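You operate a simulated robot arm through the tools that you are given. There is no shell and no other tool.

Carry out the task below with a simulated robot arm. There is one attempt and no reset: what you move stays moved.

Task
Close the white table: lamps off, dials at F and WIDE, turntable clear.
Fine: both photo lamps; TURN dial at F, blue dial at WIDE; the turntable's ink bottle goes in the white tray on the desk; take no shot. Set down upright: brown ink bottle.

The check looks at the end state, three seconds after you hand in, the way a careful person would. Anything else that was tipped, shoved, dropped, spilled or broken makes it a failure.

Robot
A 7-joint arm with a two-finger parallel gripper, fixed in place. Base frame: the origin is on the floor under the middle of its stand, x ahead of it, y to its left, z up. Lengths are in mm, angles in rad, forces in N, time in s.
With the tool pointing down near the work surface it reaches from about 400 to 900 mm from the base axis. Its first joint turns from -2.496 to 2.496 rad. Payload 3 kg.
The tool frame sits at the grasp point between the pads (the TCP): z along the fingers, y along the line on which they close. The tips reach 30 mm beyond it. Largest opening 94 mm; finger width 28, thickness 10; the body of the gripper, 50 by 96 mm, starts 55 mm behind the TCP.
Orientation is that of the tool frame in the base frame, as a unit quaternion [w, x, y, z]. With the fingers straight down and closing along the base's y, the tool's x points along the base's -x, its y along +y and its z along -z.

Tools
- The arm moves only by the tool servo_tool. Its argument "rows" is one flat list of numbers, 7 for each row, row after row: the opening in per cent of the stroke, from 0 (shut) to 100 (fully open), then the shift along the base's x, y, z in mm, then the turn, a rotation vector about the base's x, y, z in rad. In form: [gripper, x, y, z, ax, ay, az, gripper, x, y, z, ax, ay, az, ...]. A call has 1 to 20 rows; each row is the pose to reach, as a shift and turn from the pose commanded when the call began. Rows are played at 5 a second. More than 50 mm and 0.15 rad between two rows, or a gripper value outside its range, and nothing of the call is played. A pose out of reach is approached as far as the arm can. The call stops where the force on the tool passes 40 N (or 10 N more than at its start, if that is more) or the arm is blocked; 0.2 s more then pass. The fingers move at their own pace (about 72 mm/s each) and stop on an object; they squeeze with about 20 N. The grip force told is the motor's: it shows also when the fingers shut on nothing. Time passes only in rows, and 0.2 s behind the last, so rows that repeat a pose let the fingers close. The reply holds the time, the measured pose of the TCP, the force on the tool along the base axes, the opening and the grip force, in the units named above and with some noise, with the torque about the TCP (base axes, N m) and any sound that the robot's microphone picked up.
- Cameras (640 x 400 px; columns grow to the right, rows downward): "scene" is fixed at [50.2, 650.5, 1608.9]; the picture's right is [-0.56, -0.83, 0.00], its down [-0.65, 0.44, -0.62] and it looks along [0.51, -0.35, -0.78] (base axes); focal length 234 px, centre (320, 200). "wrist" rides on the gripper at [76, 14, -102] in the tool frame; the picture's right is [-0.18, 0.98, 0.00], its down [-0.75, -0.14, -0.64] and it looks along [-0.63, -0.12, 0.77] (tool axes); focal length 243 px, centre (320, 200). There is no depth. A picture from a camera that has moved, and an enlarged one, comes with that camera's place and axes in the base frame and with its lens.
- snapshot(camera): a new picture of that camera. No time passes.
- close_up(camera, box): a new picture of the part [left, top, right, bottom] of that camera's present view, enlarged. No time passes.
- job_done(): hands the job in; it is judged then, once.

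Nothing tells you positions but the pictures and the camera data. Unless the task says otherwise, let go and move clear before handing in.

The tools are called after "Call:" as name(argument=value, ...) on one line, values as JSON. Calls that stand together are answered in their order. servo_tool: Moves the arm, as the interface text tells. Its arguments: {"type":"object","properties":{"rows":{"type":"array","items":{"type":"number"}}},"required":["rows"]} The other tools are called the same way: snapshot (camera) takes a picture; close_up (camera, box) takes an enlarged picture of a part of a camera's view; job_done () hands the job in.

At the start:

```text
clock: 0.0
eef_pos: [615.9, 15.9, 1222.1]
tcp_rot: [0.0, 0.0, 1.0, 0.0]
ft_force: [0.2, 0.0, 0.0]
torque: [0.01, 0.0, -0.01]
finger_gap: 94.0
grasp_force: 0.1
```

scene: 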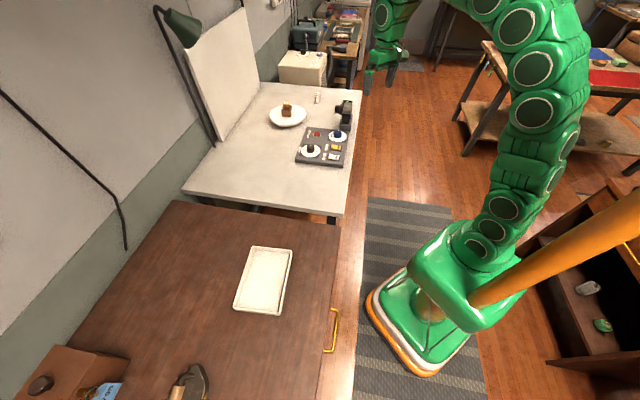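
wrist: 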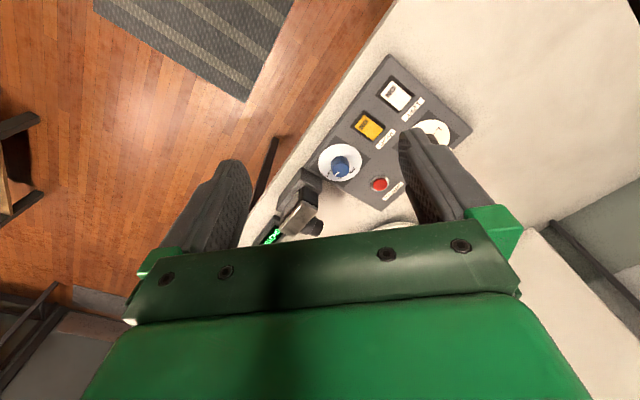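

I see a white table with a turntable carrying a bottle, a camera and a control panel with two dials and several switches; the white tray is on the brown desk. I will take enlarged pictures first to work out where everything is.

Call:
close_up(camera="scene", box=[250, 80, 370, 180])

Call:
close_up(camera="wrist", box=[240, 40, 490, 250])

Call:
close_up(camera="scene", box=[220, 230, 360, 330])

Call:
close_up(camera="scene", box=[140, 0, 380, 150])

```text
4.00 times, centred on (310, 130) of scene
camera zoom: at [50.2, 650.5, 1608.9], right [-0.56, -0.83, 0.0], down [-0.65, 0.44, -0.62], along [0.51, -0.35, -0.78], focal length 937 px, centre (360, 480)
```

zoom: 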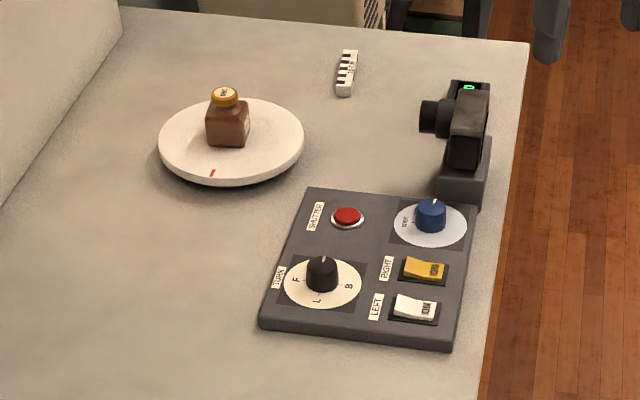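

```text
1.90 times, centred on (365, 145) of wrist
camera zoom: at [539.7, 29.6, 1325.3], right [0.18, 0.98, 0.0], down [0.75, -0.14, 0.64], along [0.63, -0.12, -0.77], focal length 462 px, centre (234, 305)
```

zoom: 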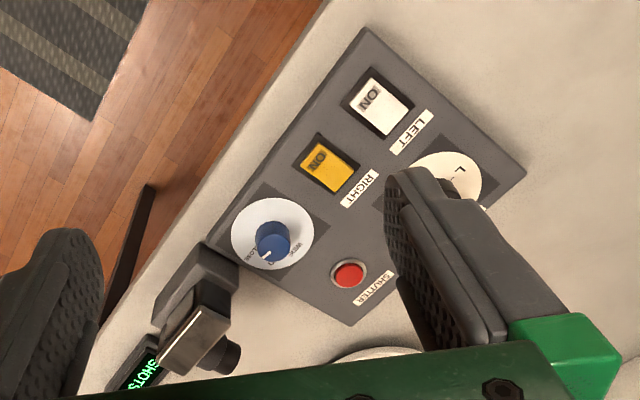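

```text
4.00 times, centred on (290, 280) of scene
camera zoom: at [50.2, 650.5, 1608.9], right [-0.56, -0.83, 0.0], down [-0.65, 0.44, -0.62], along [0.51, -0.35, -0.78], focal length 937 px, centre (440, -120)
```

zoom: 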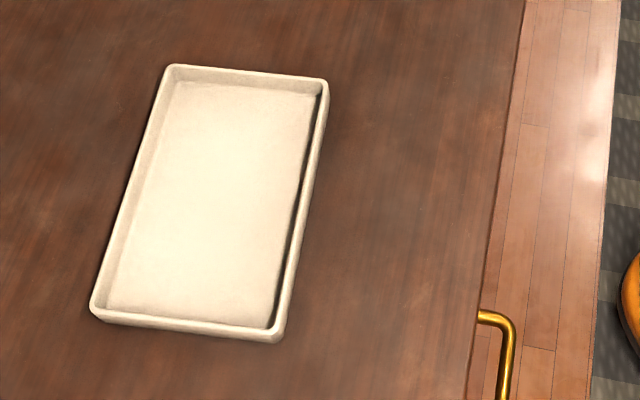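

```text
2.67 times, centred on (260, 75) of scene
camera zoom: at [50.2, 650.5, 1608.9], right [-0.56, -0.83, 0.0], down [-0.65, 0.44, -0.62], along [0.51, -0.35, -0.78], focal length 624 px, centre (480, 533)
```

zoom: 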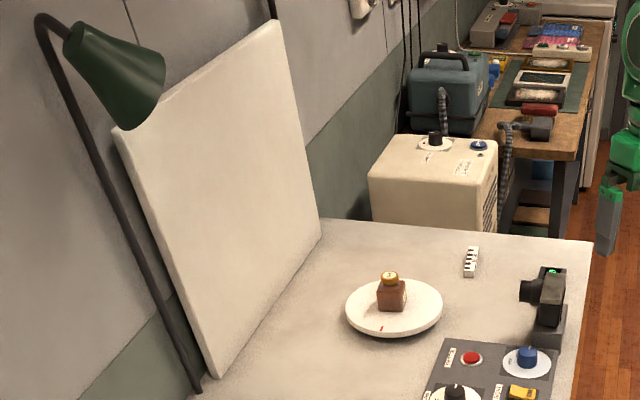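

I take the panel to sit around (804, 113, 875), turned about 45° from the base axes, and the bottle to be far out at about (1125, 140). Next I move the wrist camera closer to read the dials and switches.

Call:
servo_tool(rows=[100, 15, 24, -40, 0, 0, 0, 100, 30, 48, -80, 0, 0, 0, 100, 45, 72, -120, 0, 0, 0, 100, 60, 96, -160, 0, 0, 0, 100, 75, 119, -200, 0, 0, 0])

Call:
snapshot(camera="wrist")

Call:
snapshot(camera="scene")

```text
clock: 1.2
eef_pos: [689.2, 132.5, 1022.3]
tcp_rot: [0.0, 0.0, 1.0, 0.0]
ft_force: [0.7, -0.5, -1.0]
torque: [0.0, 0.0, -0.01]
finger_gap: 93.8
grasp_force: 0.2
```

```text
taken
camera wrist: at [613.5, 147.3, 1125.2], right [0.18, 0.98, 0.0], down [0.75, -0.14, 0.64], along [0.63, -0.12, -0.77], focal length 243 px, centre (320, 200)
```

wrist: 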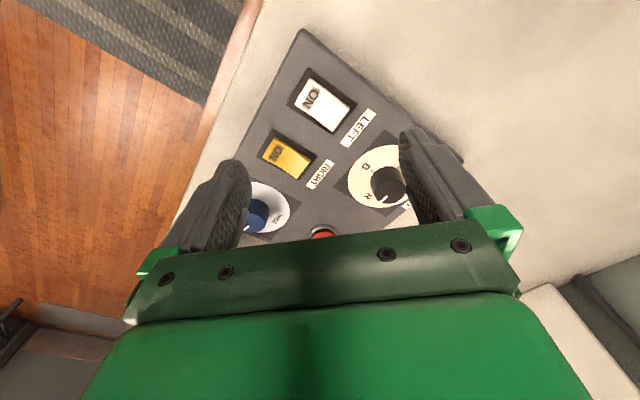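

```text
taken
```

scene: 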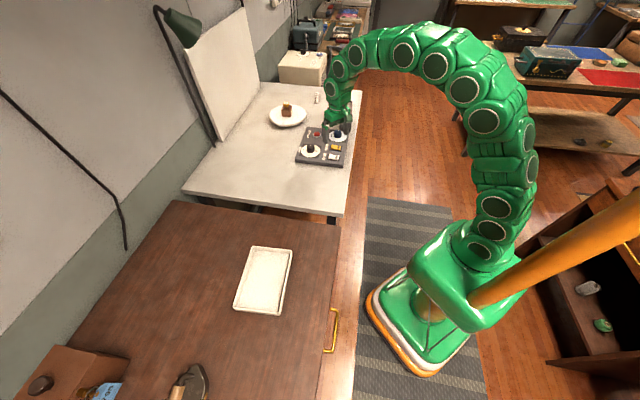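

The panel is now close, with both rockers and the TURN dial in view. I enlarge the parts to read their state before touching anything.

Call:
close_up(camera="wrist", box=[230, 30, 430, 250])

Call:
close_up(camera="scene", box=[295, 120, 355, 170])

Call:
close_up(camera="scene", box=[262, 90, 322, 135])

Call:
close_up(camera="scene", box=[145, 0, 225, 60])

```text
1.82 times, centred on (330, 140) of wrist
camera zoom: at [613.5, 147.3, 1125.2], right [0.18, 0.98, 0.0], down [0.75, -0.14, 0.64], along [0.63, -0.12, -0.77], focal length 441 px, centre (302, 309)
```

zoom: 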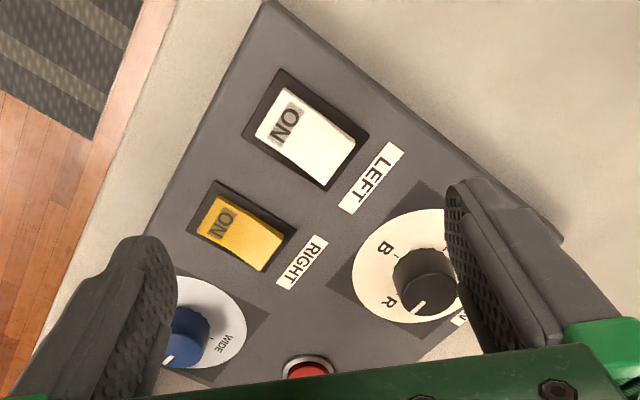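

```text
8.00 times, centred on (325, 145) of scene
camera zoom: at [50.2, 650.5, 1608.9], right [-0.56, -0.83, 0.0], down [-0.65, 0.44, -0.62], along [0.51, -0.35, -0.78], focal length 1873 px, centre (280, 640)
```

zoom: 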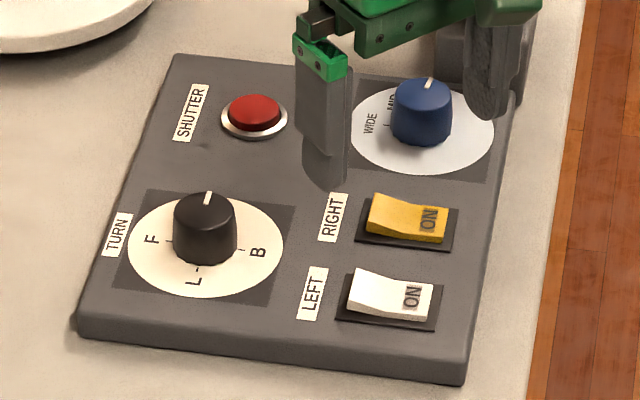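

```text
8.89 times, centred on (292, 112) of scene
camera zoom: at [50.2, 650.5, 1608.9], right [-0.56, -0.83, 0.0], down [-0.65, 0.44, -0.62], along [0.51, -0.35, -0.78], focal length 2081 px, centre (569, 978)
```

zoom: 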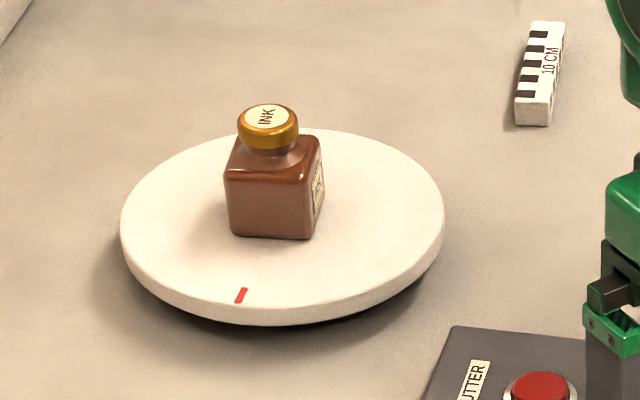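

```text
6.67 times, centred on (185, 30) of scene
camera zoom: at [50.2, 650.5, 1608.9], right [-0.56, -0.83, 0.0], down [-0.65, 0.44, -0.62], along [0.51, -0.35, -0.78], focal length 1561 px, centre (1220, 1333)
```

zoom: 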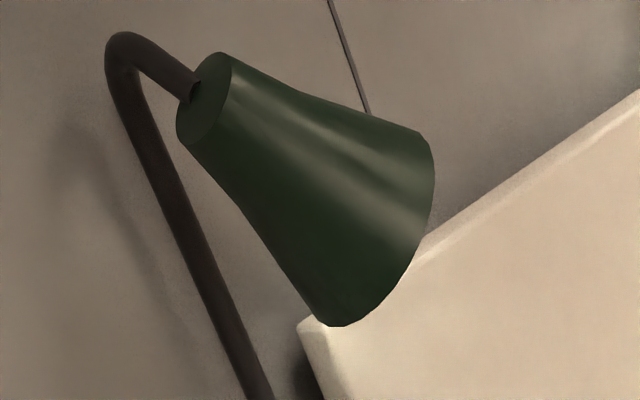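

The rockers both seem pressed at their ON end, the TURN dial points at R, and the blue dial points away from WIDE. I will raise and yaw the gripper about 0.82 rad to line it up with the panel and get an unobstructed look straight down on it.

Call:
servo_tool(rows=[100, 17, -9, 20, 0, 0, 0.137, 100, 35, -18, 40, 0, 0, 0.274, 100, 52, -27, 60, 0, 0, 0.411, 100, 70, -36, 75, 0, 0, 0.548, 100, 87, -45, 81, 0, 0, 0.685, 100, 104, -54, 81, 0, 0, 0.82])

Call:
snapshot(camera="wrist")

```text
clock: 2.6
eef_pos: [794.5, 79.8, 1103.9]
tcp_rot: [0.0, -0.4, 0.917, -0.002]
ft_force: [-0.2, 0.3, -0.4]
torque: [-0.02, 0.0, -0.02]
finger_gap: 94.1
grasp_force: 0.0
```

```text
taken
camera wrist: at [732.1, 34.1, 1206.1], right [-0.59, 0.8, 0.0], down [0.62, 0.46, 0.64], along [0.52, 0.38, -0.77], focal length 243 px, centre (320, 200)
```

wrist: 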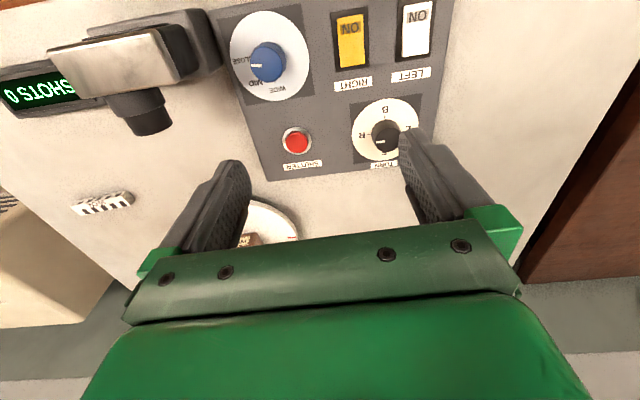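

I now see the panel nearly from above, with the SHOTS display reading 0. I enlarge the dials, the rockers and the plate from here.

Call:
close_up(camera="wrist", box=[210, 0, 330, 110])

Call:
close_up(camera="wrist", box=[310, 0, 450, 90])

Call:
close_up(camera="wrist", box=[340, 85, 440, 180])

Call:
close_up(camera="wrist", box=[0, 0, 240, 140])

```text
3.64 times, centred on (270, 55) of wrist
camera zoom: at [732.1, 34.1, 1206.1], right [-0.59, 0.8, 0.0], down [0.62, 0.46, 0.64], along [0.52, 0.38, -0.77], focal length 882 px, centre (502, 727)
```

zoom: 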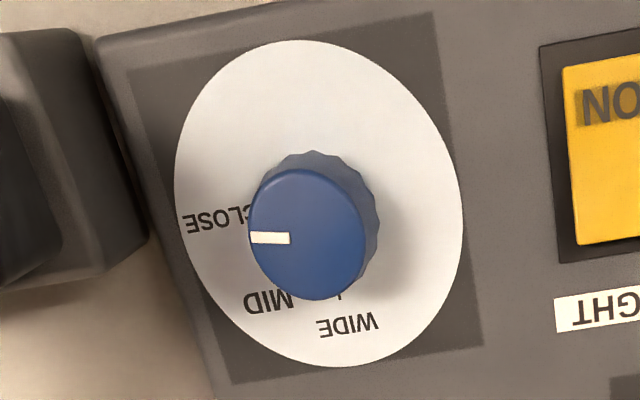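

```text
4.44 times, centred on (380, 45) of wrist
camera zoom: at [732.1, 34.1, 1206.1], right [-0.59, 0.8, 0.0], down [0.62, 0.46, 0.64], along [0.52, 0.38, -0.77], focal length 1078 px, centre (53, 889)
```

zoom: 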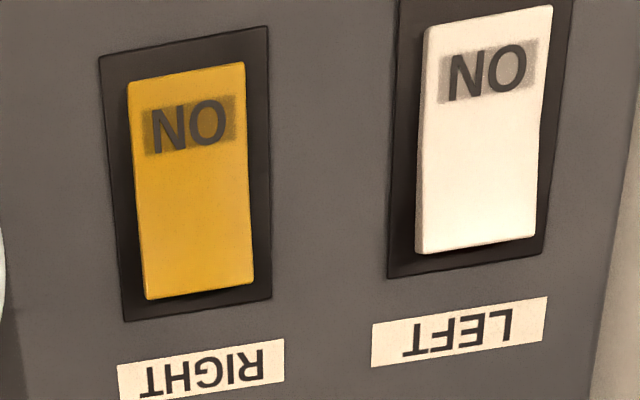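

```text
4.21 times, centred on (390, 132) of wrist
camera zoom: at [732.1, 34.1, 1206.1], right [-0.59, 0.8, 0.0], down [0.62, 0.46, 0.64], along [0.52, 0.38, -0.77], focal length 1022 px, centre (25, 484)
```

zoom: 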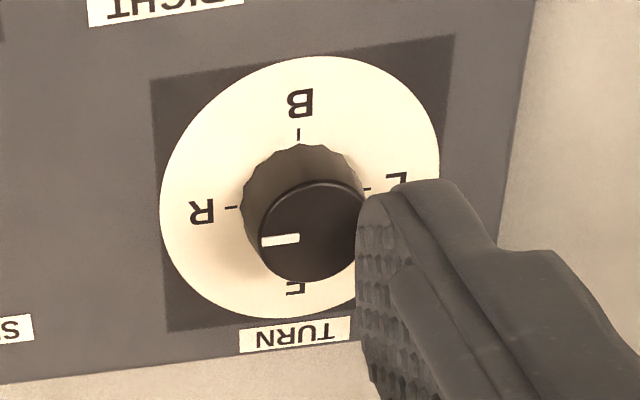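

```text
2.67 times, centred on (120, 70) of wrist
camera zoom: at [732.1, 34.1, 1206.1], right [-0.59, 0.8, 0.0], down [0.62, 0.46, 0.64], along [0.52, 0.38, -0.77], focal length 647 px, centre (853, 547)
```

zoom: 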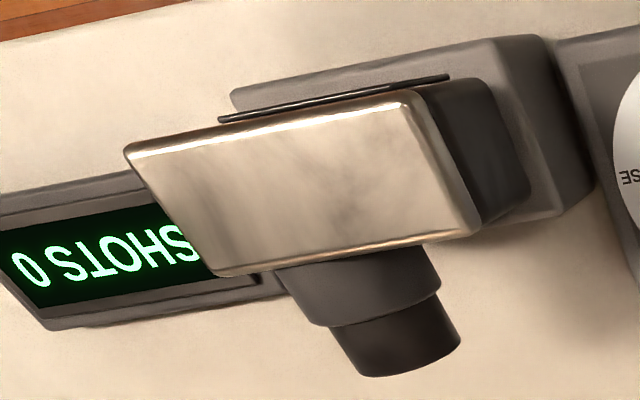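

The panel top comes out at z≈885: blue dial near (813, 20) pointing at CLOSE, TURN dial near (796, 193) pointing at R, and both rockers raised at their far end, so ON. I shut the fingers and move over the far end of the yellow RIGHT rocker, near (760, 100).

Call:
servo_tool(rows=[0, -9, 5, -40, 0, 0, -0.01, 0, -18, 10, -80, 0, 0, -0.02, 0, -27, 15, -120, 0, 0, -0.03, 0, -35, 19, -148, 0, 0, -0.035, 0, -35, 19, -148, 0, 0, -0.035])

Call:
snapshot(camera="wrist")

Call:
close_up(camera="scene", box=[295, 120, 355, 170])

```text
clock: 3.8
eef_pos: [760.1, 98.1, 955.7]
tcp_rot: [0.0, -0.382, 0.924, 0.001]
ft_force: [0.0, -0.1, 0.8]
torque: [0.01, 0.0, -0.01]
finger_gap: 0.0
grasp_force: 20.3
```

```text
taken
camera wrist: at [696.5, 55.1, 1057.8], right [-0.56, 0.83, 0.0], down [0.63, 0.43, 0.64], along [0.53, 0.36, -0.77], focal length 243 px, centre (320, 200)
```

wrist: 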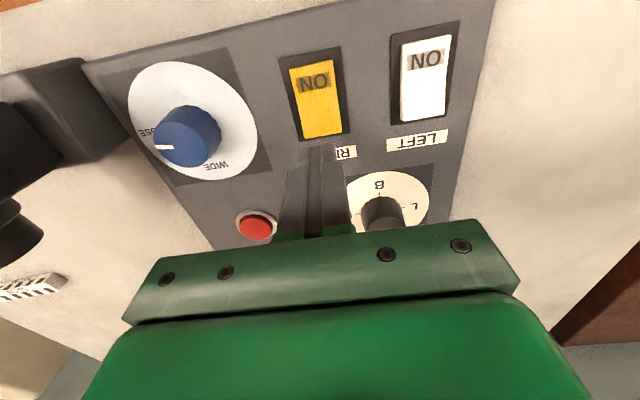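

```text
8.00 times, centred on (325, 145) of scene
camera zoom: at [50.2, 650.5, 1608.9], right [-0.56, -0.83, 0.0], down [-0.65, 0.44, -0.62], along [0.51, -0.35, -0.78], focal length 1873 px, centre (280, 640)
```

zoom: 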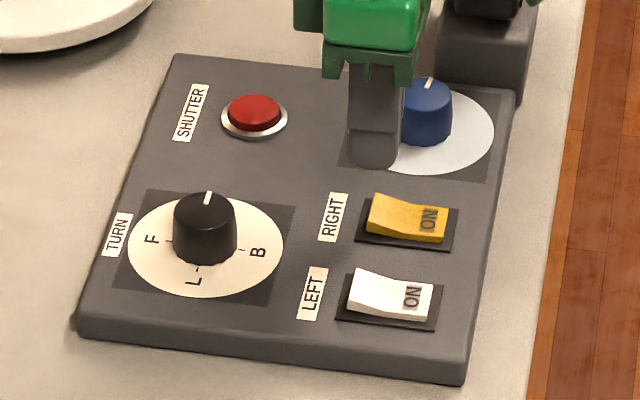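

The shut fingertips hang just past the raised far end of the yellow rocker, about 25 mm above it. I lower slowly to press that end down.

Call:
servo_tool(rows=[0, 0, 1, -8, 0, 0, 0, 0, 0, 1, -16, 0, 0, 0, 0, 0, 1, -22, 0, 0, 0, 0, 0, 1, -25, 0, 0, 0, 0, 0, 1, -27, 0, 0, 0, 0, 0, 1, -29, 0, 0, 0, 0, 0, 1, -31, 0, 0, 0, 0, 0, 1, -33, 0, 0, 0])

Call:
close_up(camera="scene", box=[295, 120, 355, 170])

```text
clock: 5.6
eef_pos: [759.3, 101.0, 923.0]
tcp_rot: [0.0, -0.383, 0.924, 0.0]
ft_force: [0.8, 0.2, 1.3]
torque: [0.05, 0.0, -0.03]
finger_gap: 0.0
grasp_force: 19.9
```

```text
8.00 times, centred on (325, 145) of scene
camera zoom: at [50.2, 650.5, 1608.9], right [-0.56, -0.83, 0.0], down [-0.65, 0.44, -0.62], along [0.51, -0.35, -0.78], focal length 1873 px, centre (280, 640)
```

zoom: 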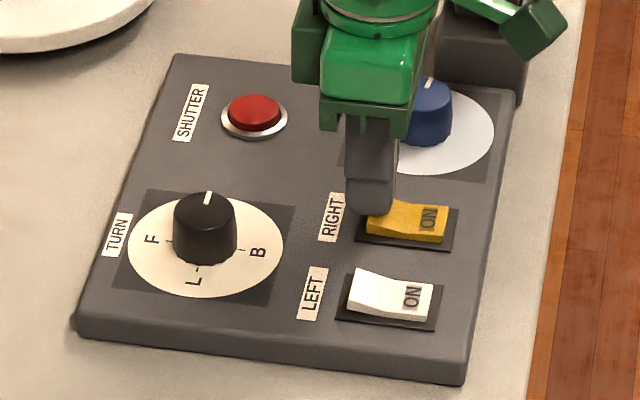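

The fingertip is now at about z=893 with barely any force, beside or just touching the rocker's far end. I continue down in small steps, watching the force.

Call:
servo_tool(rows=[0, 0, 0, -1, 0, 0, 0, 0, 0, 0, -2, 0, 0, 0, 0, 0, 0, -3, 0, 0, 0, 0, 0, 0, -4, 0, 0, 0])

Call:
close_up(camera="scene", box=[320, 135, 355, 165])

Call:
close_up(camera="wrist", box=[240, 60, 480, 210])

```text
clock: 6.6
eef_pos: [760.1, 99.8, 919.7]
tcp_rot: [0.001, -0.382, 0.924, 0.0]
ft_force: [-3.9, -0.5, 27.1]
torque: [-0.24, 0.43, -0.01]
finger_gap: 0.1
grasp_force: 20.0
heard: click
```

```text
13.33 times, centred on (338, 150) of scene
camera zoom: at [50.2, 650.5, 1608.9], right [-0.56, -0.83, 0.0], down [-0.65, 0.44, -0.62], along [0.51, -0.35, -0.78], focal length 3122 px, centre (87, 867)
```

zoom: 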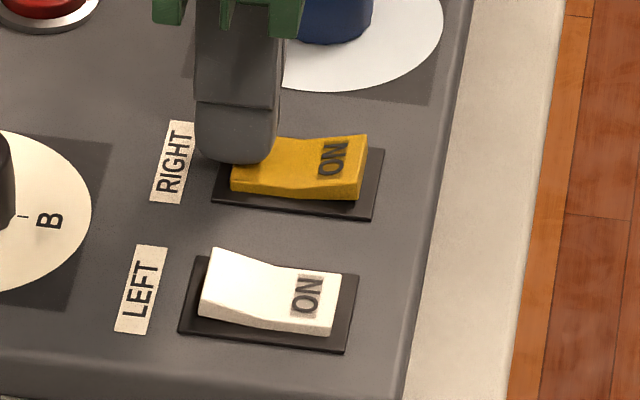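

```text
2.67 times, centred on (360, 135) of wrist
camera zoom: at [695.9, 56.4, 1022.8], right [-0.56, 0.83, 0.0], down [0.63, 0.43, 0.64], along [0.53, 0.36, -0.77], focal length 647 px, centre (213, 373)
```

zoom: 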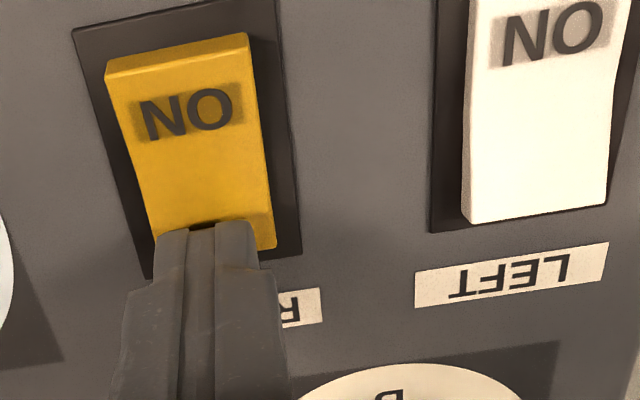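

A click came and the yellow rocker has tipped over to OFF. I lift, shift over to the far end of the white LEFT rocker near (711, 148), and press it the same way.

Call:
servo_tool(rows=[0, 0, 0, 15, 0, 0, 0, 0, 0, 0, 32, 0, 0, 0, 0, -24, 24, 32, 0, 0, 0, 0, -48.5, 48.5, 32, 0, 0, 0, 0, -48.5, 48.5, 20, 0, 0, 0, 0, -48.5, 48.5, 12, 0, 0, 0, 0, -48.5, 48.5, 8, 0, 0, 0, 0, -48.5, 48.5, 6, 0, 0, 0, 0, -48.5, 48.5, 4, 0, 0, 0, 0, -48.5, 48.5, 3, 0, 0, 0, 0, -48.5, 48.5, 2, 0, 0, 0, 0, -48.5, 48.5, 1, 0, 0, 0, 0, -48.5, 48.5, 0, 0, 0, 0])

Call:
close_up(camera="scene", box=[320, 135, 355, 165])

Call:
snapshot(camera="scene")

```text
clock: 9.4
eef_pos: [711.3, 149.0, 920.2]
tcp_rot: [0.0, -0.382, 0.924, -0.001]
ft_force: [-4.0, -2.3, 13.3]
torque: [-0.11, 0.28, -0.01]
finger_gap: 0.0
grasp_force: 19.8
heard: click
stopped in row 13: the force on the tool passed its limit at 42 N (the readings are from after the stop); the commanded pose is now the measured one
```

```text
13.33 times, centred on (338, 150) of scene
camera zoom: at [50.2, 650.5, 1608.9], right [-0.56, -0.83, 0.0], down [-0.65, 0.44, -0.62], along [0.51, -0.35, -0.78], focal length 3122 px, centre (87, 867)
```

zoom: 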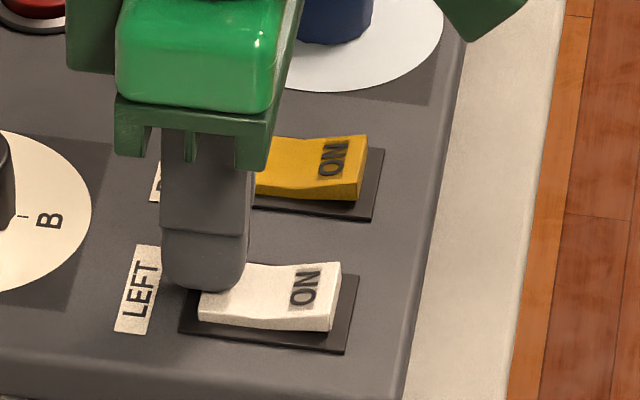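

```text
taken
```

scene: 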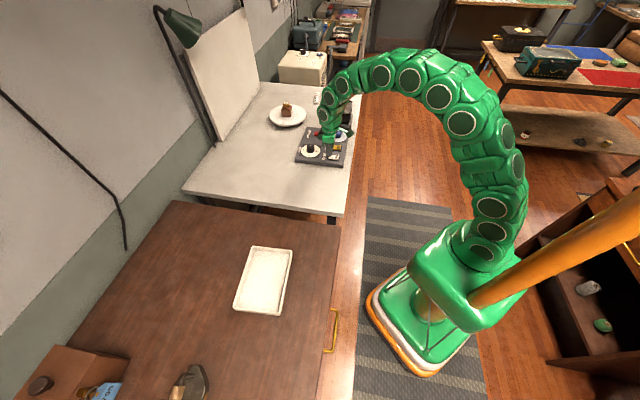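

Another click, and the white rocker is also over at OFF. Next is the TURN dial: I lift, open to about 65 mm, turn the yaw back by 90° and go above (796, 193) so that I can later twist it counter-clockwise from R to F.

Call:
servo_tool(rows=[0, 0, 0, 20, 0, 0, 0, 0, 0, 0, 45, 0, 0, -0.14, 0, 10, 5, 65, 0, 0, -0.28, 30, 25, 10, 70, 0, 0, -0.42, 70, 40, 20, 70, 0, 0, -0.56, 70, 55, 30, 70, 0, 0, -0.7, 70, 70, 38, 70, 0, 0, -0.84, 70, 84.7, 44, 70, 0, 0, -0.98, 70, 84.7, 44, 70, 0, 0, -1.12, 70, 84.7, 44, 70, 0, 0, -1.26, 70, 84.7, 44, 70, 0, 0, -1.4, 70, 84.7, 44, 70, 0, 0, -1.54, 70, 84.7, 44, 70, 0, 0, -1.571, 70, 84.7, 44, 70, 0, 0, -1.571])

Call:
snapshot(camera="wrist")

Call:
close_up(camera="scene", box=[295, 120, 355, 170])

```text
clock: 12.4
eef_pos: [797.7, 192.7, 989.3]
tcp_rot: [0.001, 0.384, 0.923, -0.002]
ft_force: [-0.4, 0.3, -0.3]
torque: [0.01, 0.02, -0.01]
finger_gap: 65.7
grasp_force: 0.0
```

```text
taken
camera wrist: at [753.1, 256.6, 1092.3], right [0.83, 0.56, 0.0], down [0.43, -0.63, 0.64], along [0.36, -0.53, -0.77], focal length 243 px, centre (320, 200)
```

wrist: 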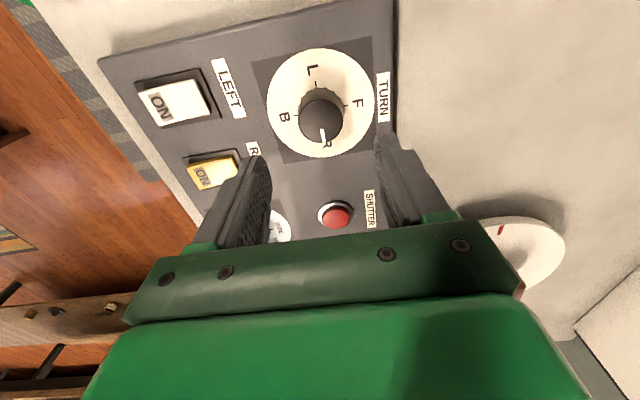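

```text
8.00 times, centred on (325, 145) of scene
camera zoom: at [50.2, 650.5, 1608.9], right [-0.56, -0.83, 0.0], down [-0.65, 0.44, -0.62], along [0.51, -0.35, -0.78], focal length 1873 px, centre (280, 640)
```

zoom: 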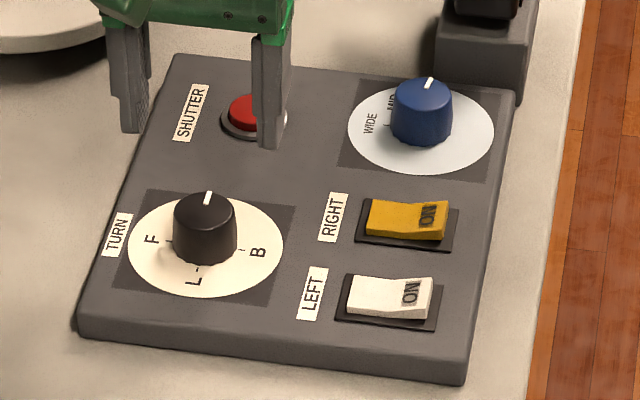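

Both rockers read OFF. I enlarge the wrist view around the TURN dial to centre the grip on it precisely.

Call:
close_up(camera="wrist", box=[240, 35, 400, 165])

Call:
close_up(camera="wrist", box=[470, 190, 590, 310])

```text
3.08 times, centred on (320, 100) of wrist
camera zoom: at [753.1, 256.6, 1092.3], right [0.83, 0.56, 0.0], down [0.43, -0.63, 0.64], along [0.36, -0.53, -0.77], focal length 746 px, centre (320, 508)
```

zoom: 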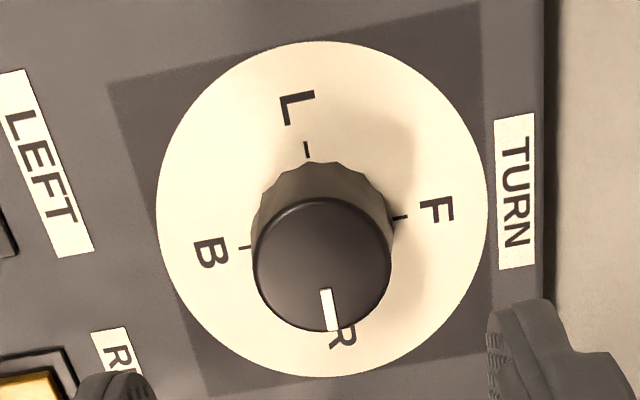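

```text
3.33 times, centred on (530, 250) of wrist
camera zoom: at [753.1, 256.6, 1092.3], right [0.83, 0.56, 0.0], down [0.43, -0.63, 0.64], along [0.36, -0.53, -0.77], focal length 809 px, centre (-380, 33)
```

zoom: 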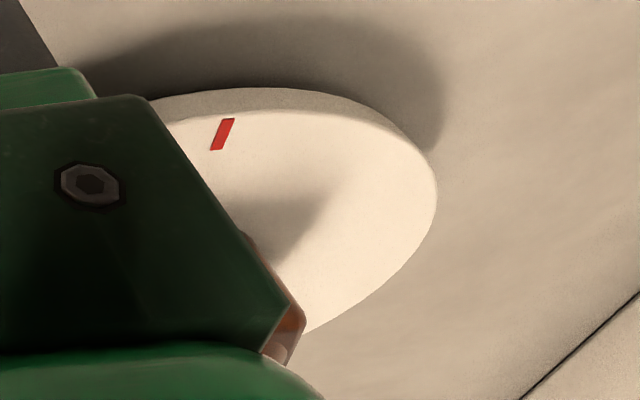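

The TURN knob's axis comes out near (795, 196), with its top at about z=910 and some 35 mm across. I centre over it, lower until the tips are about 6 mm above the panel, and close.

Call:
servo_tool(rows=[70, -1, 3, -15, 0, 0, 0, 70, -1, 3, -35, 0, 0, 0, 70, -1, 3, -50, 0, 0, 0, 70, -1, 3, -62, 0, 0, 0, 70, -1, 3, -69, 0, 0, 0])

Call:
snapshot(camera="wrist")

Call:
close_up(camera="scene", box=[295, 120, 355, 170])

```text
clock: 13.7
eef_pos: [795.2, 195.6, 921.9]
tcp_rot: [0.0, 0.383, 0.924, -0.001]
ft_force: [0.0, 0.1, -0.3]
torque: [0.01, -0.01, -0.09]
finger_gap: 65.9
grasp_force: 0.0
```

```text
taken
camera wrist: at [752.3, 259.9, 1023.0], right [0.83, 0.56, 0.0], down [0.43, -0.63, 0.64], along [0.36, -0.53, -0.77], focal length 243 px, centre (320, 200)
```

wrist: 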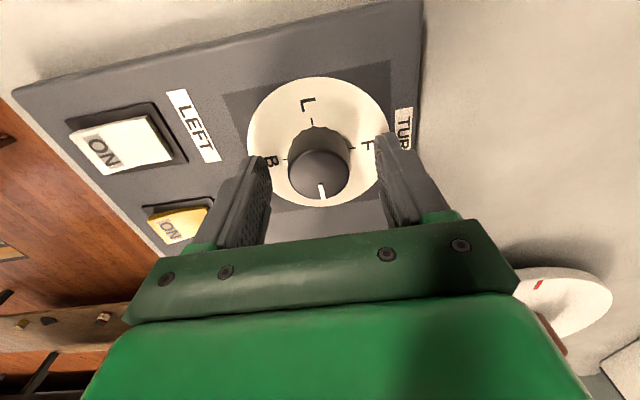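

```text
8.00 times, centred on (325, 145) of scene
camera zoom: at [50.2, 650.5, 1608.9], right [-0.56, -0.83, 0.0], down [-0.65, 0.44, -0.62], along [0.51, -0.35, -0.78], focal length 1873 px, centre (280, 640)
```

zoom: 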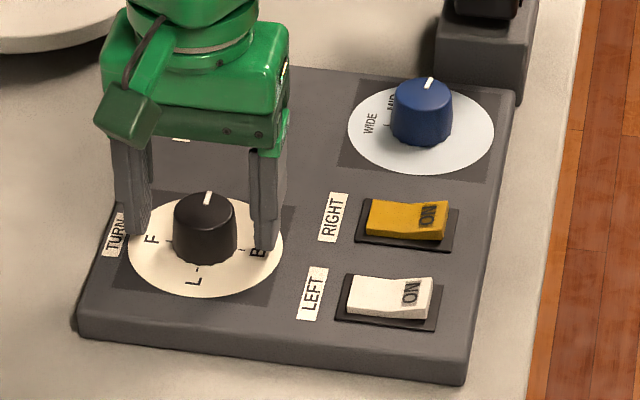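

The knob sits centred between the open fingers to within about 2 mm. I make a small correction and close on it.

Call:
servo_tool(rows=[70, -0.8, 1.2, 0, 0, 0, 0, 40, -0.8, 1.2, 0, 0, 0, 0, 20, -0.8, 1.2, 0, 0, 0, 0, 20, -0.8, 1.2, 0, 0, 0, 0, 20, -0.8, 1.2, 0, 0, 0, 0])

Call:
close_up(camera="scene", box=[295, 120, 355, 170])

```text
clock: 14.8
eef_pos: [794.3, 197.6, 920.1]
tcp_rot: [-0.001, 0.384, 0.924, -0.002]
ft_force: [-22.6, -15.2, 7.2]
torque: [-0.45, 0.83, -0.06]
finger_gap: 36.3
grasp_force: 45.2
```

```text
8.00 times, centred on (325, 145) of scene
camera zoom: at [50.2, 650.5, 1608.9], right [-0.56, -0.83, 0.0], down [-0.65, 0.44, -0.62], along [0.51, -0.35, -0.78], focal length 1873 px, centre (280, 640)
```

zoom: 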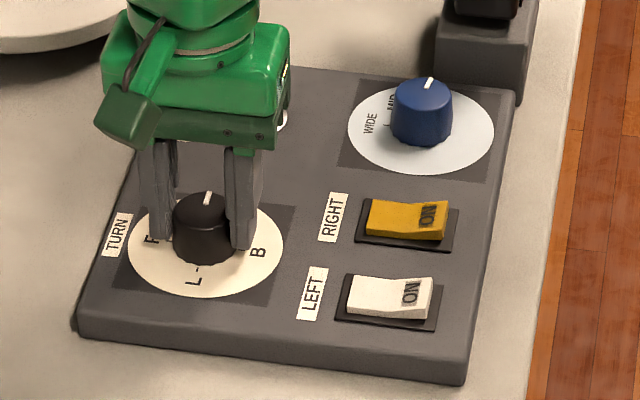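

The fingers hold the knob (gap 36 mm), but a side force of about 27 N toward -n tells me I sit slightly too far along +n. I ease the gripper back a little that way and check that the force falls.

Call:
servo_tool(rows=[20, -0.35, -0.35, 0, 0, 0, 0, 20, -0.7, -0.7, 0, 0, 0, 0, 20, -0.7, -0.7, 0, 0, 0, 0])

```text
clock: 15.7
eef_pos: [794.1, 195.1, 920.8]
tcp_rot: [0.001, 0.383, 0.924, -0.001]
ft_force: [-11.9, -11.2, 1.0]
torque: [-0.29, 0.37, -0.03]
finger_gap: 36.8
grasp_force: 45.3
```

The side force dropped to about 16 N after 1 mm, so I go another 1.5 mm the same way.

Call:
servo_tool(rows=[20, -0.5, -0.5, 0, 0, 0, 0, 20, -1.0, -1.0, 0, 0, 0, 0, 20, -1.0, -1.0, 0, 0, 0, 0])

```text
clock: 16.4
eef_pos: [793.7, 195.6, 920.8]
tcp_rot: [0.001, 0.383, 0.924, 0.0]
ft_force: [16.1, 3.2, -5.5]
torque: [0.11, -0.69, 0.04]
finger_gap: 36.7
grasp_force: 44.8
```

The side force is now about 16 N the other way, so the axis is between those spots; I step back half a millimetre and start turning counter-clockwise in small steps.

Call:
servo_tool(rows=[20, 0.5, 0.2, 0, 0, 0, 0, 20, 0.5, 0.2, 0, 0, 0, 0.08, 20, 0.5, 0.2, 0, 0, 0, 0.16, 20, 0.5, 0.2, 0, 0, 0, 0.24, 20, 0.5, 0.2, 0, 0, 0, 0.32, 20, 0.5, 0.2, 0, 0, 0, 0.4])

Call:
close_up(camera="scene", box=[295, 120, 355, 170])

```text
clock: 17.9
eef_pos: [792.5, 196.0, 920.0]
tcp_rot: [0.0, 0.191, 0.982, -0.002]
ft_force: [-3.2, -2.7, 1.4]
torque: [0.1, 0.26, 0.0]
finger_gap: 36.4
grasp_force: 45.3
```

```text
8.00 times, centred on (325, 145) of scene
camera zoom: at [50.2, 650.5, 1608.9], right [-0.56, -0.83, 0.0], down [-0.65, 0.44, -0.62], along [0.51, -0.35, -0.78], focal length 1873 px, centre (280, 640)
```

zoom: 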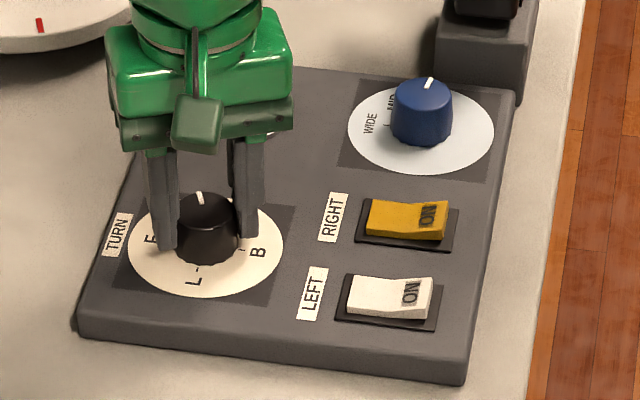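

The knob turns with the gripper at little force, and the plate's red mark is moving along with it. I continue to the full quarter turn.

Call:
servo_tool(rows=[20, 0, 0, 0, 0, 0, 0.1, 20, 0, 0, 0, 0, 0, 0.2, 20, 0, 0, 0, 0, 0, 0.3, 20, 0, 0, 0, 0, 0, 0.4, 20, 0, 0, 0, 0, 0, 0.5, 20, 0, 0, 0, 0, 0, 0.6, 20, 0, 0, 0, 0, 0, 0.7, 20, 0, 0, 0, 0, 0, 0.8, 20, 0, 0, 0, 0, 0, 0.9, 20, 0, 0, 0, 0, 0, 1.0, 20, 0, 0, 0, 0, 0, 1.1, 20, 0, 0, 0, 0, 0, 1.171, 20, 0, 0, 0, 0, 0, 1.171])

Call:
close_up(camera="scene", box=[295, 120, 355, 170])

Call:
snapshot(camera="wrist")

Call:
close_up(camera="scene", box=[262, 90, 322, 135])

```text
clock: 20.1
eef_pos: [793.6, 192.6, 920.3]
tcp_rot: [0.0, -0.302, 0.953, -0.002]
ft_force: [2.5, -2.5, -2.9]
torque: [-0.42, 0.28, 0.0]
finger_gap: 36.5
grasp_force: 44.9
stopped in row 11: the force on the tool passed its limit at 41 N (the readings are from after the stop); the commanded pose is now the measured one
```

```text
8.00 times, centred on (325, 145) of scene
camera zoom: at [50.2, 650.5, 1608.9], right [-0.56, -0.83, 0.0], down [-0.65, 0.44, -0.62], along [0.51, -0.35, -0.78], focal length 1873 px, centre (280, 640)
```

zoom: 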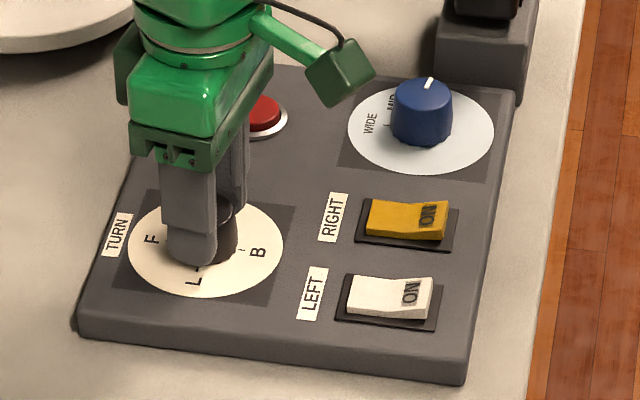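

```text
taken
camera wrist: at [723.5, 161.2, 1023.3], right [-0.42, 0.91, 0.0], down [0.7, 0.32, 0.64], along [0.58, 0.26, -0.77], focal length 243 px, centre (320, 200)
```

wrist: 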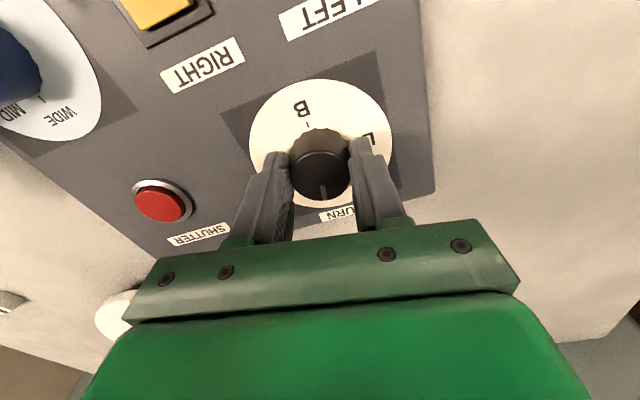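

```text
8.89 times, centred on (292, 112) of scene
camera zoom: at [50.2, 650.5, 1608.9], right [-0.56, -0.83, 0.0], down [-0.65, 0.44, -0.62], along [0.51, -0.35, -0.78], focal length 2081 px, centre (569, 978)
```

zoom: 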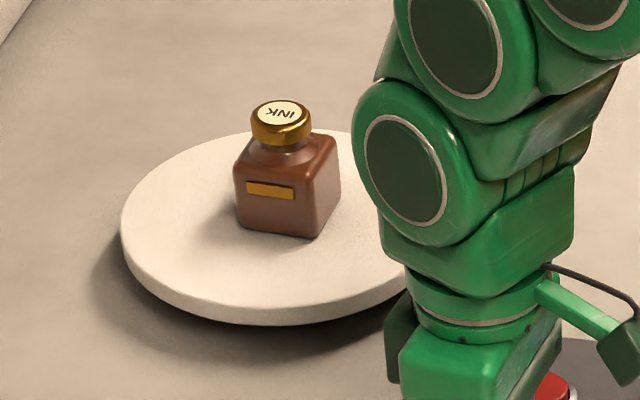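

The knob turned about 80° before a side force stopped the call; the wrist view shows the pointer a bit short of F. The force has eased now, so I finish the last 10° or so slowly.

Call:
servo_tool(rows=[20, 0, 0, 0, 0, 0, 0.04, 20, 0, 0, 0, 0, 0, 0.08, 20, 0, 0, 0, 0, 0, 0.12, 20, 0, 0, 0, 0, 0, 0.171, 20, 0, 0, 0, 0, 0, 0.171])

Call:
close_up(camera="wrist", box=[230, 70, 410, 230])

Call:
close_up(camera="scene", box=[262, 90, 322, 135])

```text
clock: 21.3
eef_pos: [794.3, 193.6, 921.1]
tcp_rot: [0.0, -0.383, 0.924, -0.002]
ft_force: [11.8, -6.3, -7.3]
torque: [-0.05, -0.58, -0.05]
finger_gap: 36.8
grasp_force: 45.2
```

```text
2.50 times, centred on (320, 150) of wrist
camera zoom: at [730.1, 149.3, 1023.2], right [-0.56, 0.83, 0.0], down [0.63, 0.43, 0.64], along [0.53, 0.36, -0.77], focal length 606 px, centre (320, 325)
```

zoom: 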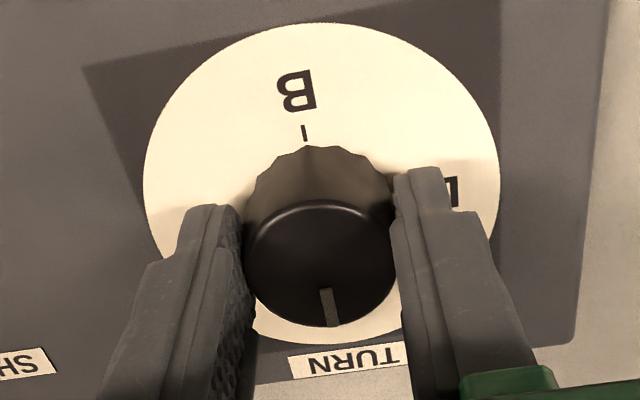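

```text
8.89 times, centred on (292, 112) of scene
camera zoom: at [50.2, 650.5, 1608.9], right [-0.56, -0.83, 0.0], down [-0.65, 0.44, -0.62], along [0.51, -0.35, -0.78], focal length 2081 px, centre (569, 978)
```

zoom: 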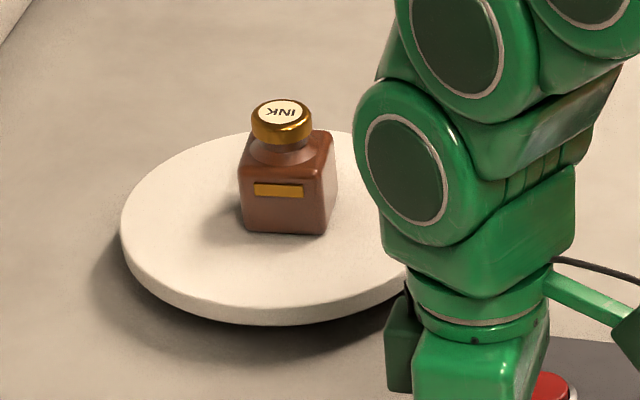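

The pointer now lines up opposite B, which is F. I open the fingers, rise, and check the dial unobstructed.

Call:
servo_tool(rows=[45, 0, 0, 0, 0, 0, 0, 70, 0, 0, 0, 0, 0, 0, 70, 0, 0, 15, 0, 0, 0, 70, 0, 0, 40, 0, 0, 0, 70, 0, 0, 70, 0, 0, 0, 70, -10, -15, 100, 0, 0, 0, 70, -20, -30, 120, 0, 0, 0])

Call:
snapshot(camera="wrist")

Call:
close_up(camera="scene", box=[295, 120, 355, 170])

```text
clock: 22.9
eef_pos: [774.8, 163.0, 1040.3]
tcp_rot: [-0.001, -0.382, 0.924, -0.001]
ft_force: [0.1, -0.1, -1.6]
torque: [-0.03, 0.02, -0.02]
finger_gap: 65.7
grasp_force: 0.0
```

```text
taken
camera wrist: at [710.2, 119.9, 1142.5], right [-0.56, 0.83, 0.0], down [0.63, 0.43, 0.64], along [0.53, 0.36, -0.77], focal length 243 px, centre (320, 200)
```

wrist: 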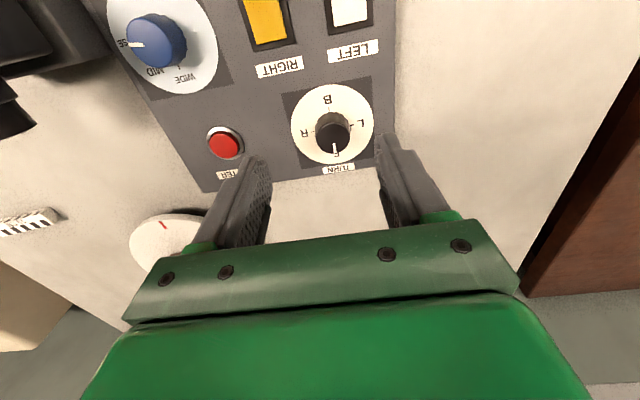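

```text
8.00 times, centred on (325, 145) of scene
camera zoom: at [50.2, 650.5, 1608.9], right [-0.56, -0.83, 0.0], down [-0.65, 0.44, -0.62], along [0.51, -0.35, -0.78], focal length 1873 px, centre (280, 640)
```

zoom: 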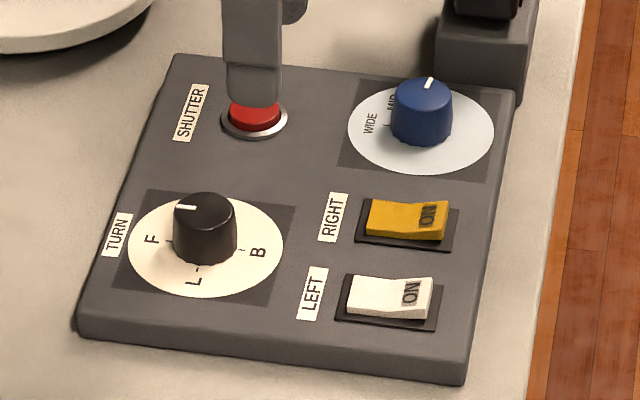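

The TURN pointer now points at F. I enlarge the wrist view of both dials to check the angle and to locate the blue knob for the next grip.

Call:
close_up(camera="wrist", box=[280, 70, 390, 180])

Call:
close_up(camera="wrist", box=[90, 0, 250, 110])

```text
3.64 times, centred on (335, 125) of wrist
camera zoom: at [710.2, 119.9, 1142.5], right [-0.56, 0.83, 0.0], down [0.63, 0.43, 0.64], along [0.53, 0.36, -0.77], focal length 882 px, centre (266, 473)
```

zoom: 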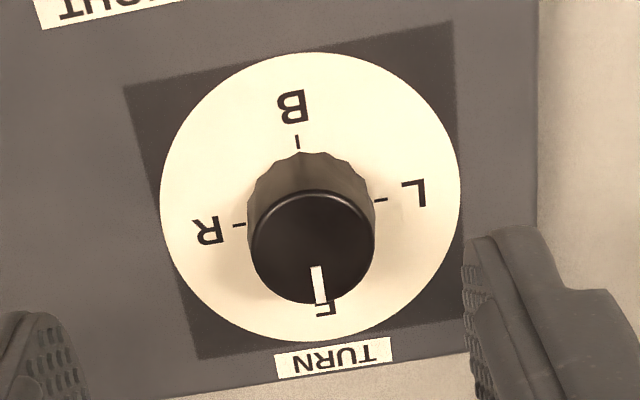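

```text
3.64 times, centred on (170, 55) of wrist
camera zoom: at [710.2, 119.9, 1142.5], right [-0.56, 0.83, 0.0], down [0.63, 0.43, 0.64], along [0.53, 0.36, -0.77], focal length 882 px, centre (866, 727)
```

zoom: 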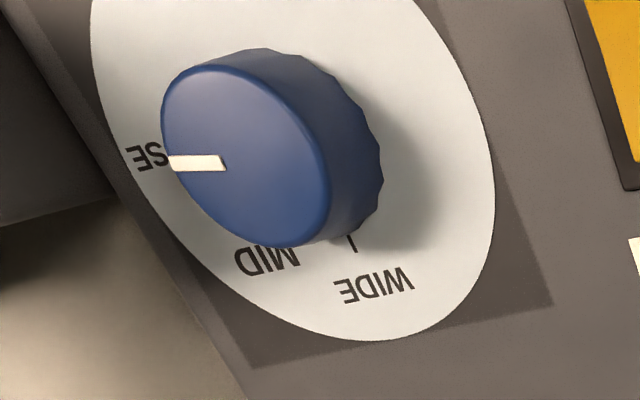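

The TURN dial is confirmed at F. For the blue dial near (812, 20) I will close along the panel's depth to stay clear of the photo camera beside it, turning it in two bites; now I move above it and yaw round.

Call:
servo_tool(rows=[70, 3, -10, 0, 0, 0, -0.14, 70, 6, -20, 0, 0, 0, -0.28, 70, 9, -30, 0, 0, 0, -0.42, 70, 12, -40, 0, 0, 0, -0.56, 70, 15, -50, 0, 0, 0, -0.7, 70, 18, -60, 0, 0, 0, -0.84, 70, 21, -70, 0, 0, 0, -0.98, 70, 24, -80, 0, 0, 0, -1.12, 70, 27, -95, 0, 0, 0, -1.26, 70, 30, -110, 0, 0, 0, -1.4, 70, 33, -125, 0, 0, 0, -1.54, 70, 36, -135, 0, 0, 0, -1.68, 70, 38.4, -142, 0, 0, 0, -1.82, 70, 38.4, -142, -20, 0, 0, -1.935, 70, 38.4, -142, -40, 0, 0, -1.935])

Call:
snapshot(camera="wrist")

Call:
close_up(camera="wrist", box=[240, 35, 400, 165])

Call:
close_up(camera="scene", box=[295, 95, 375, 150])

```text
clock: 26.1
eef_pos: [811.8, 22.2, 1001.4]
tcp_rot: [-0.001, 0.545, 0.838, -0.001]
ft_force: [-1.0, 0.0, -0.3]
torque: [-0.04, -0.02, 0.0]
finger_gap: 65.5
grasp_force: 0.0
```

```text
taken
camera wrist: at [795.1, 97.2, 1103.7], right [0.97, 0.23, 0.0], down [0.18, -0.75, 0.64], along [0.15, -0.62, -0.77], focal length 243 px, centre (320, 200)
```

wrist: 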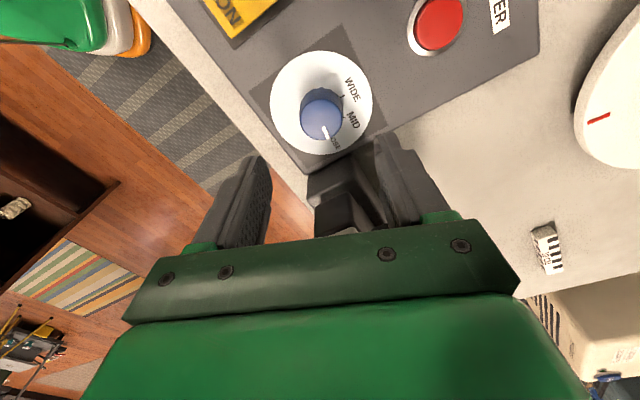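

```text
3.08 times, centred on (320, 100) of wrist
camera zoom: at [795.1, 97.2, 1103.7], right [0.97, 0.23, 0.0], down [0.18, -0.75, 0.64], along [0.15, -0.62, -0.77], focal length 746 px, centre (320, 508)
```

zoom: 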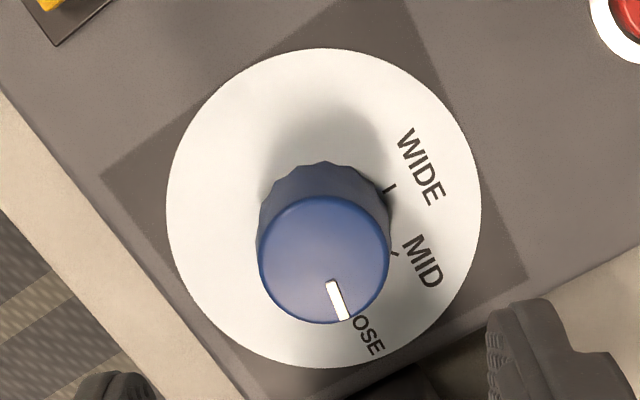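

```text
7.27 times, centred on (335, 122) of scene
camera zoom: at [50.2, 650.5, 1608.9], right [-0.56, -0.83, 0.0], down [-0.65, 0.44, -0.62], along [0.51, -0.35, -0.78], focal length 1703 px, centre (211, 764)
```

zoom: 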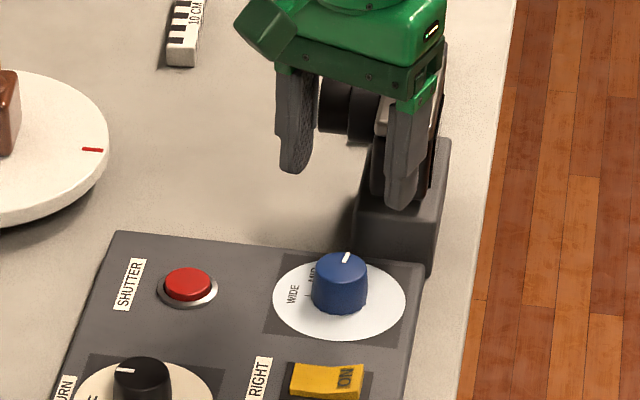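

The blue dial's marks are about 50° apart: WIDE, MID, CLOSE, with the pointer on CLOSE, so it needs about 100° counter-clockwise. I lower over the knob at about (813, 22) with the fingers open.

Call:
servo_tool(rows=[70, 1, 1.4, -20, 0, 0, 0, 70, 1, 1.4, -40, 0, 0, 0, 70, 1, 1.4, -58, 0, 0, 0, 70, 1, 1.4, -70, 0, 0, 0, 70, 1, 1.4, -79, 0, 0, 0])

Call:
close_up(camera="wrist", box=[230, 70, 410, 230])

Call:
close_up(camera="scene", box=[295, 95, 375, 150])

```text
clock: 27.3
eef_pos: [812.9, 22.7, 922.0]
tcp_rot: [0.0, 0.544, 0.839, -0.001]
ft_force: [0.4, -0.4, 0.5]
torque: [-0.01, 0.05, -0.02]
finger_gap: 66.1
grasp_force: 0.1
```

```text
2.50 times, centred on (320, 150) of wrist
camera zoom: at [795.4, 98.4, 1023.8], right [0.97, 0.23, 0.0], down [0.18, -0.75, 0.64], along [0.15, -0.62, -0.77], focal length 606 px, centre (320, 325)
```

zoom: 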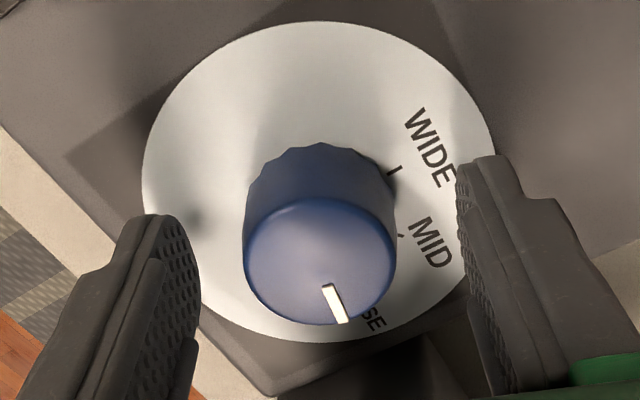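

```text
7.27 times, centred on (335, 122) of scene
camera zoom: at [50.2, 650.5, 1608.9], right [-0.56, -0.83, 0.0], down [-0.65, 0.44, -0.62], along [0.51, -0.35, -0.78], focal length 1703 px, centre (211, 764)
```

zoom: 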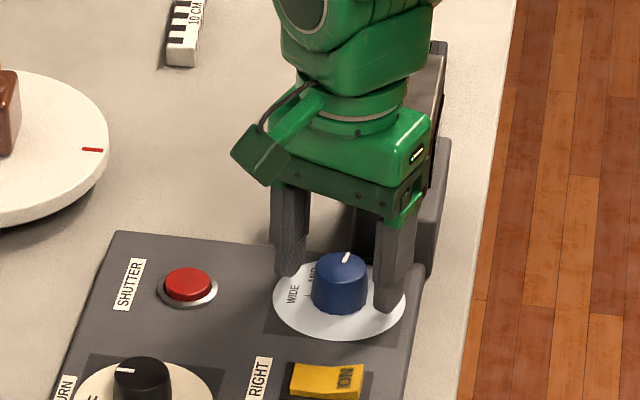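

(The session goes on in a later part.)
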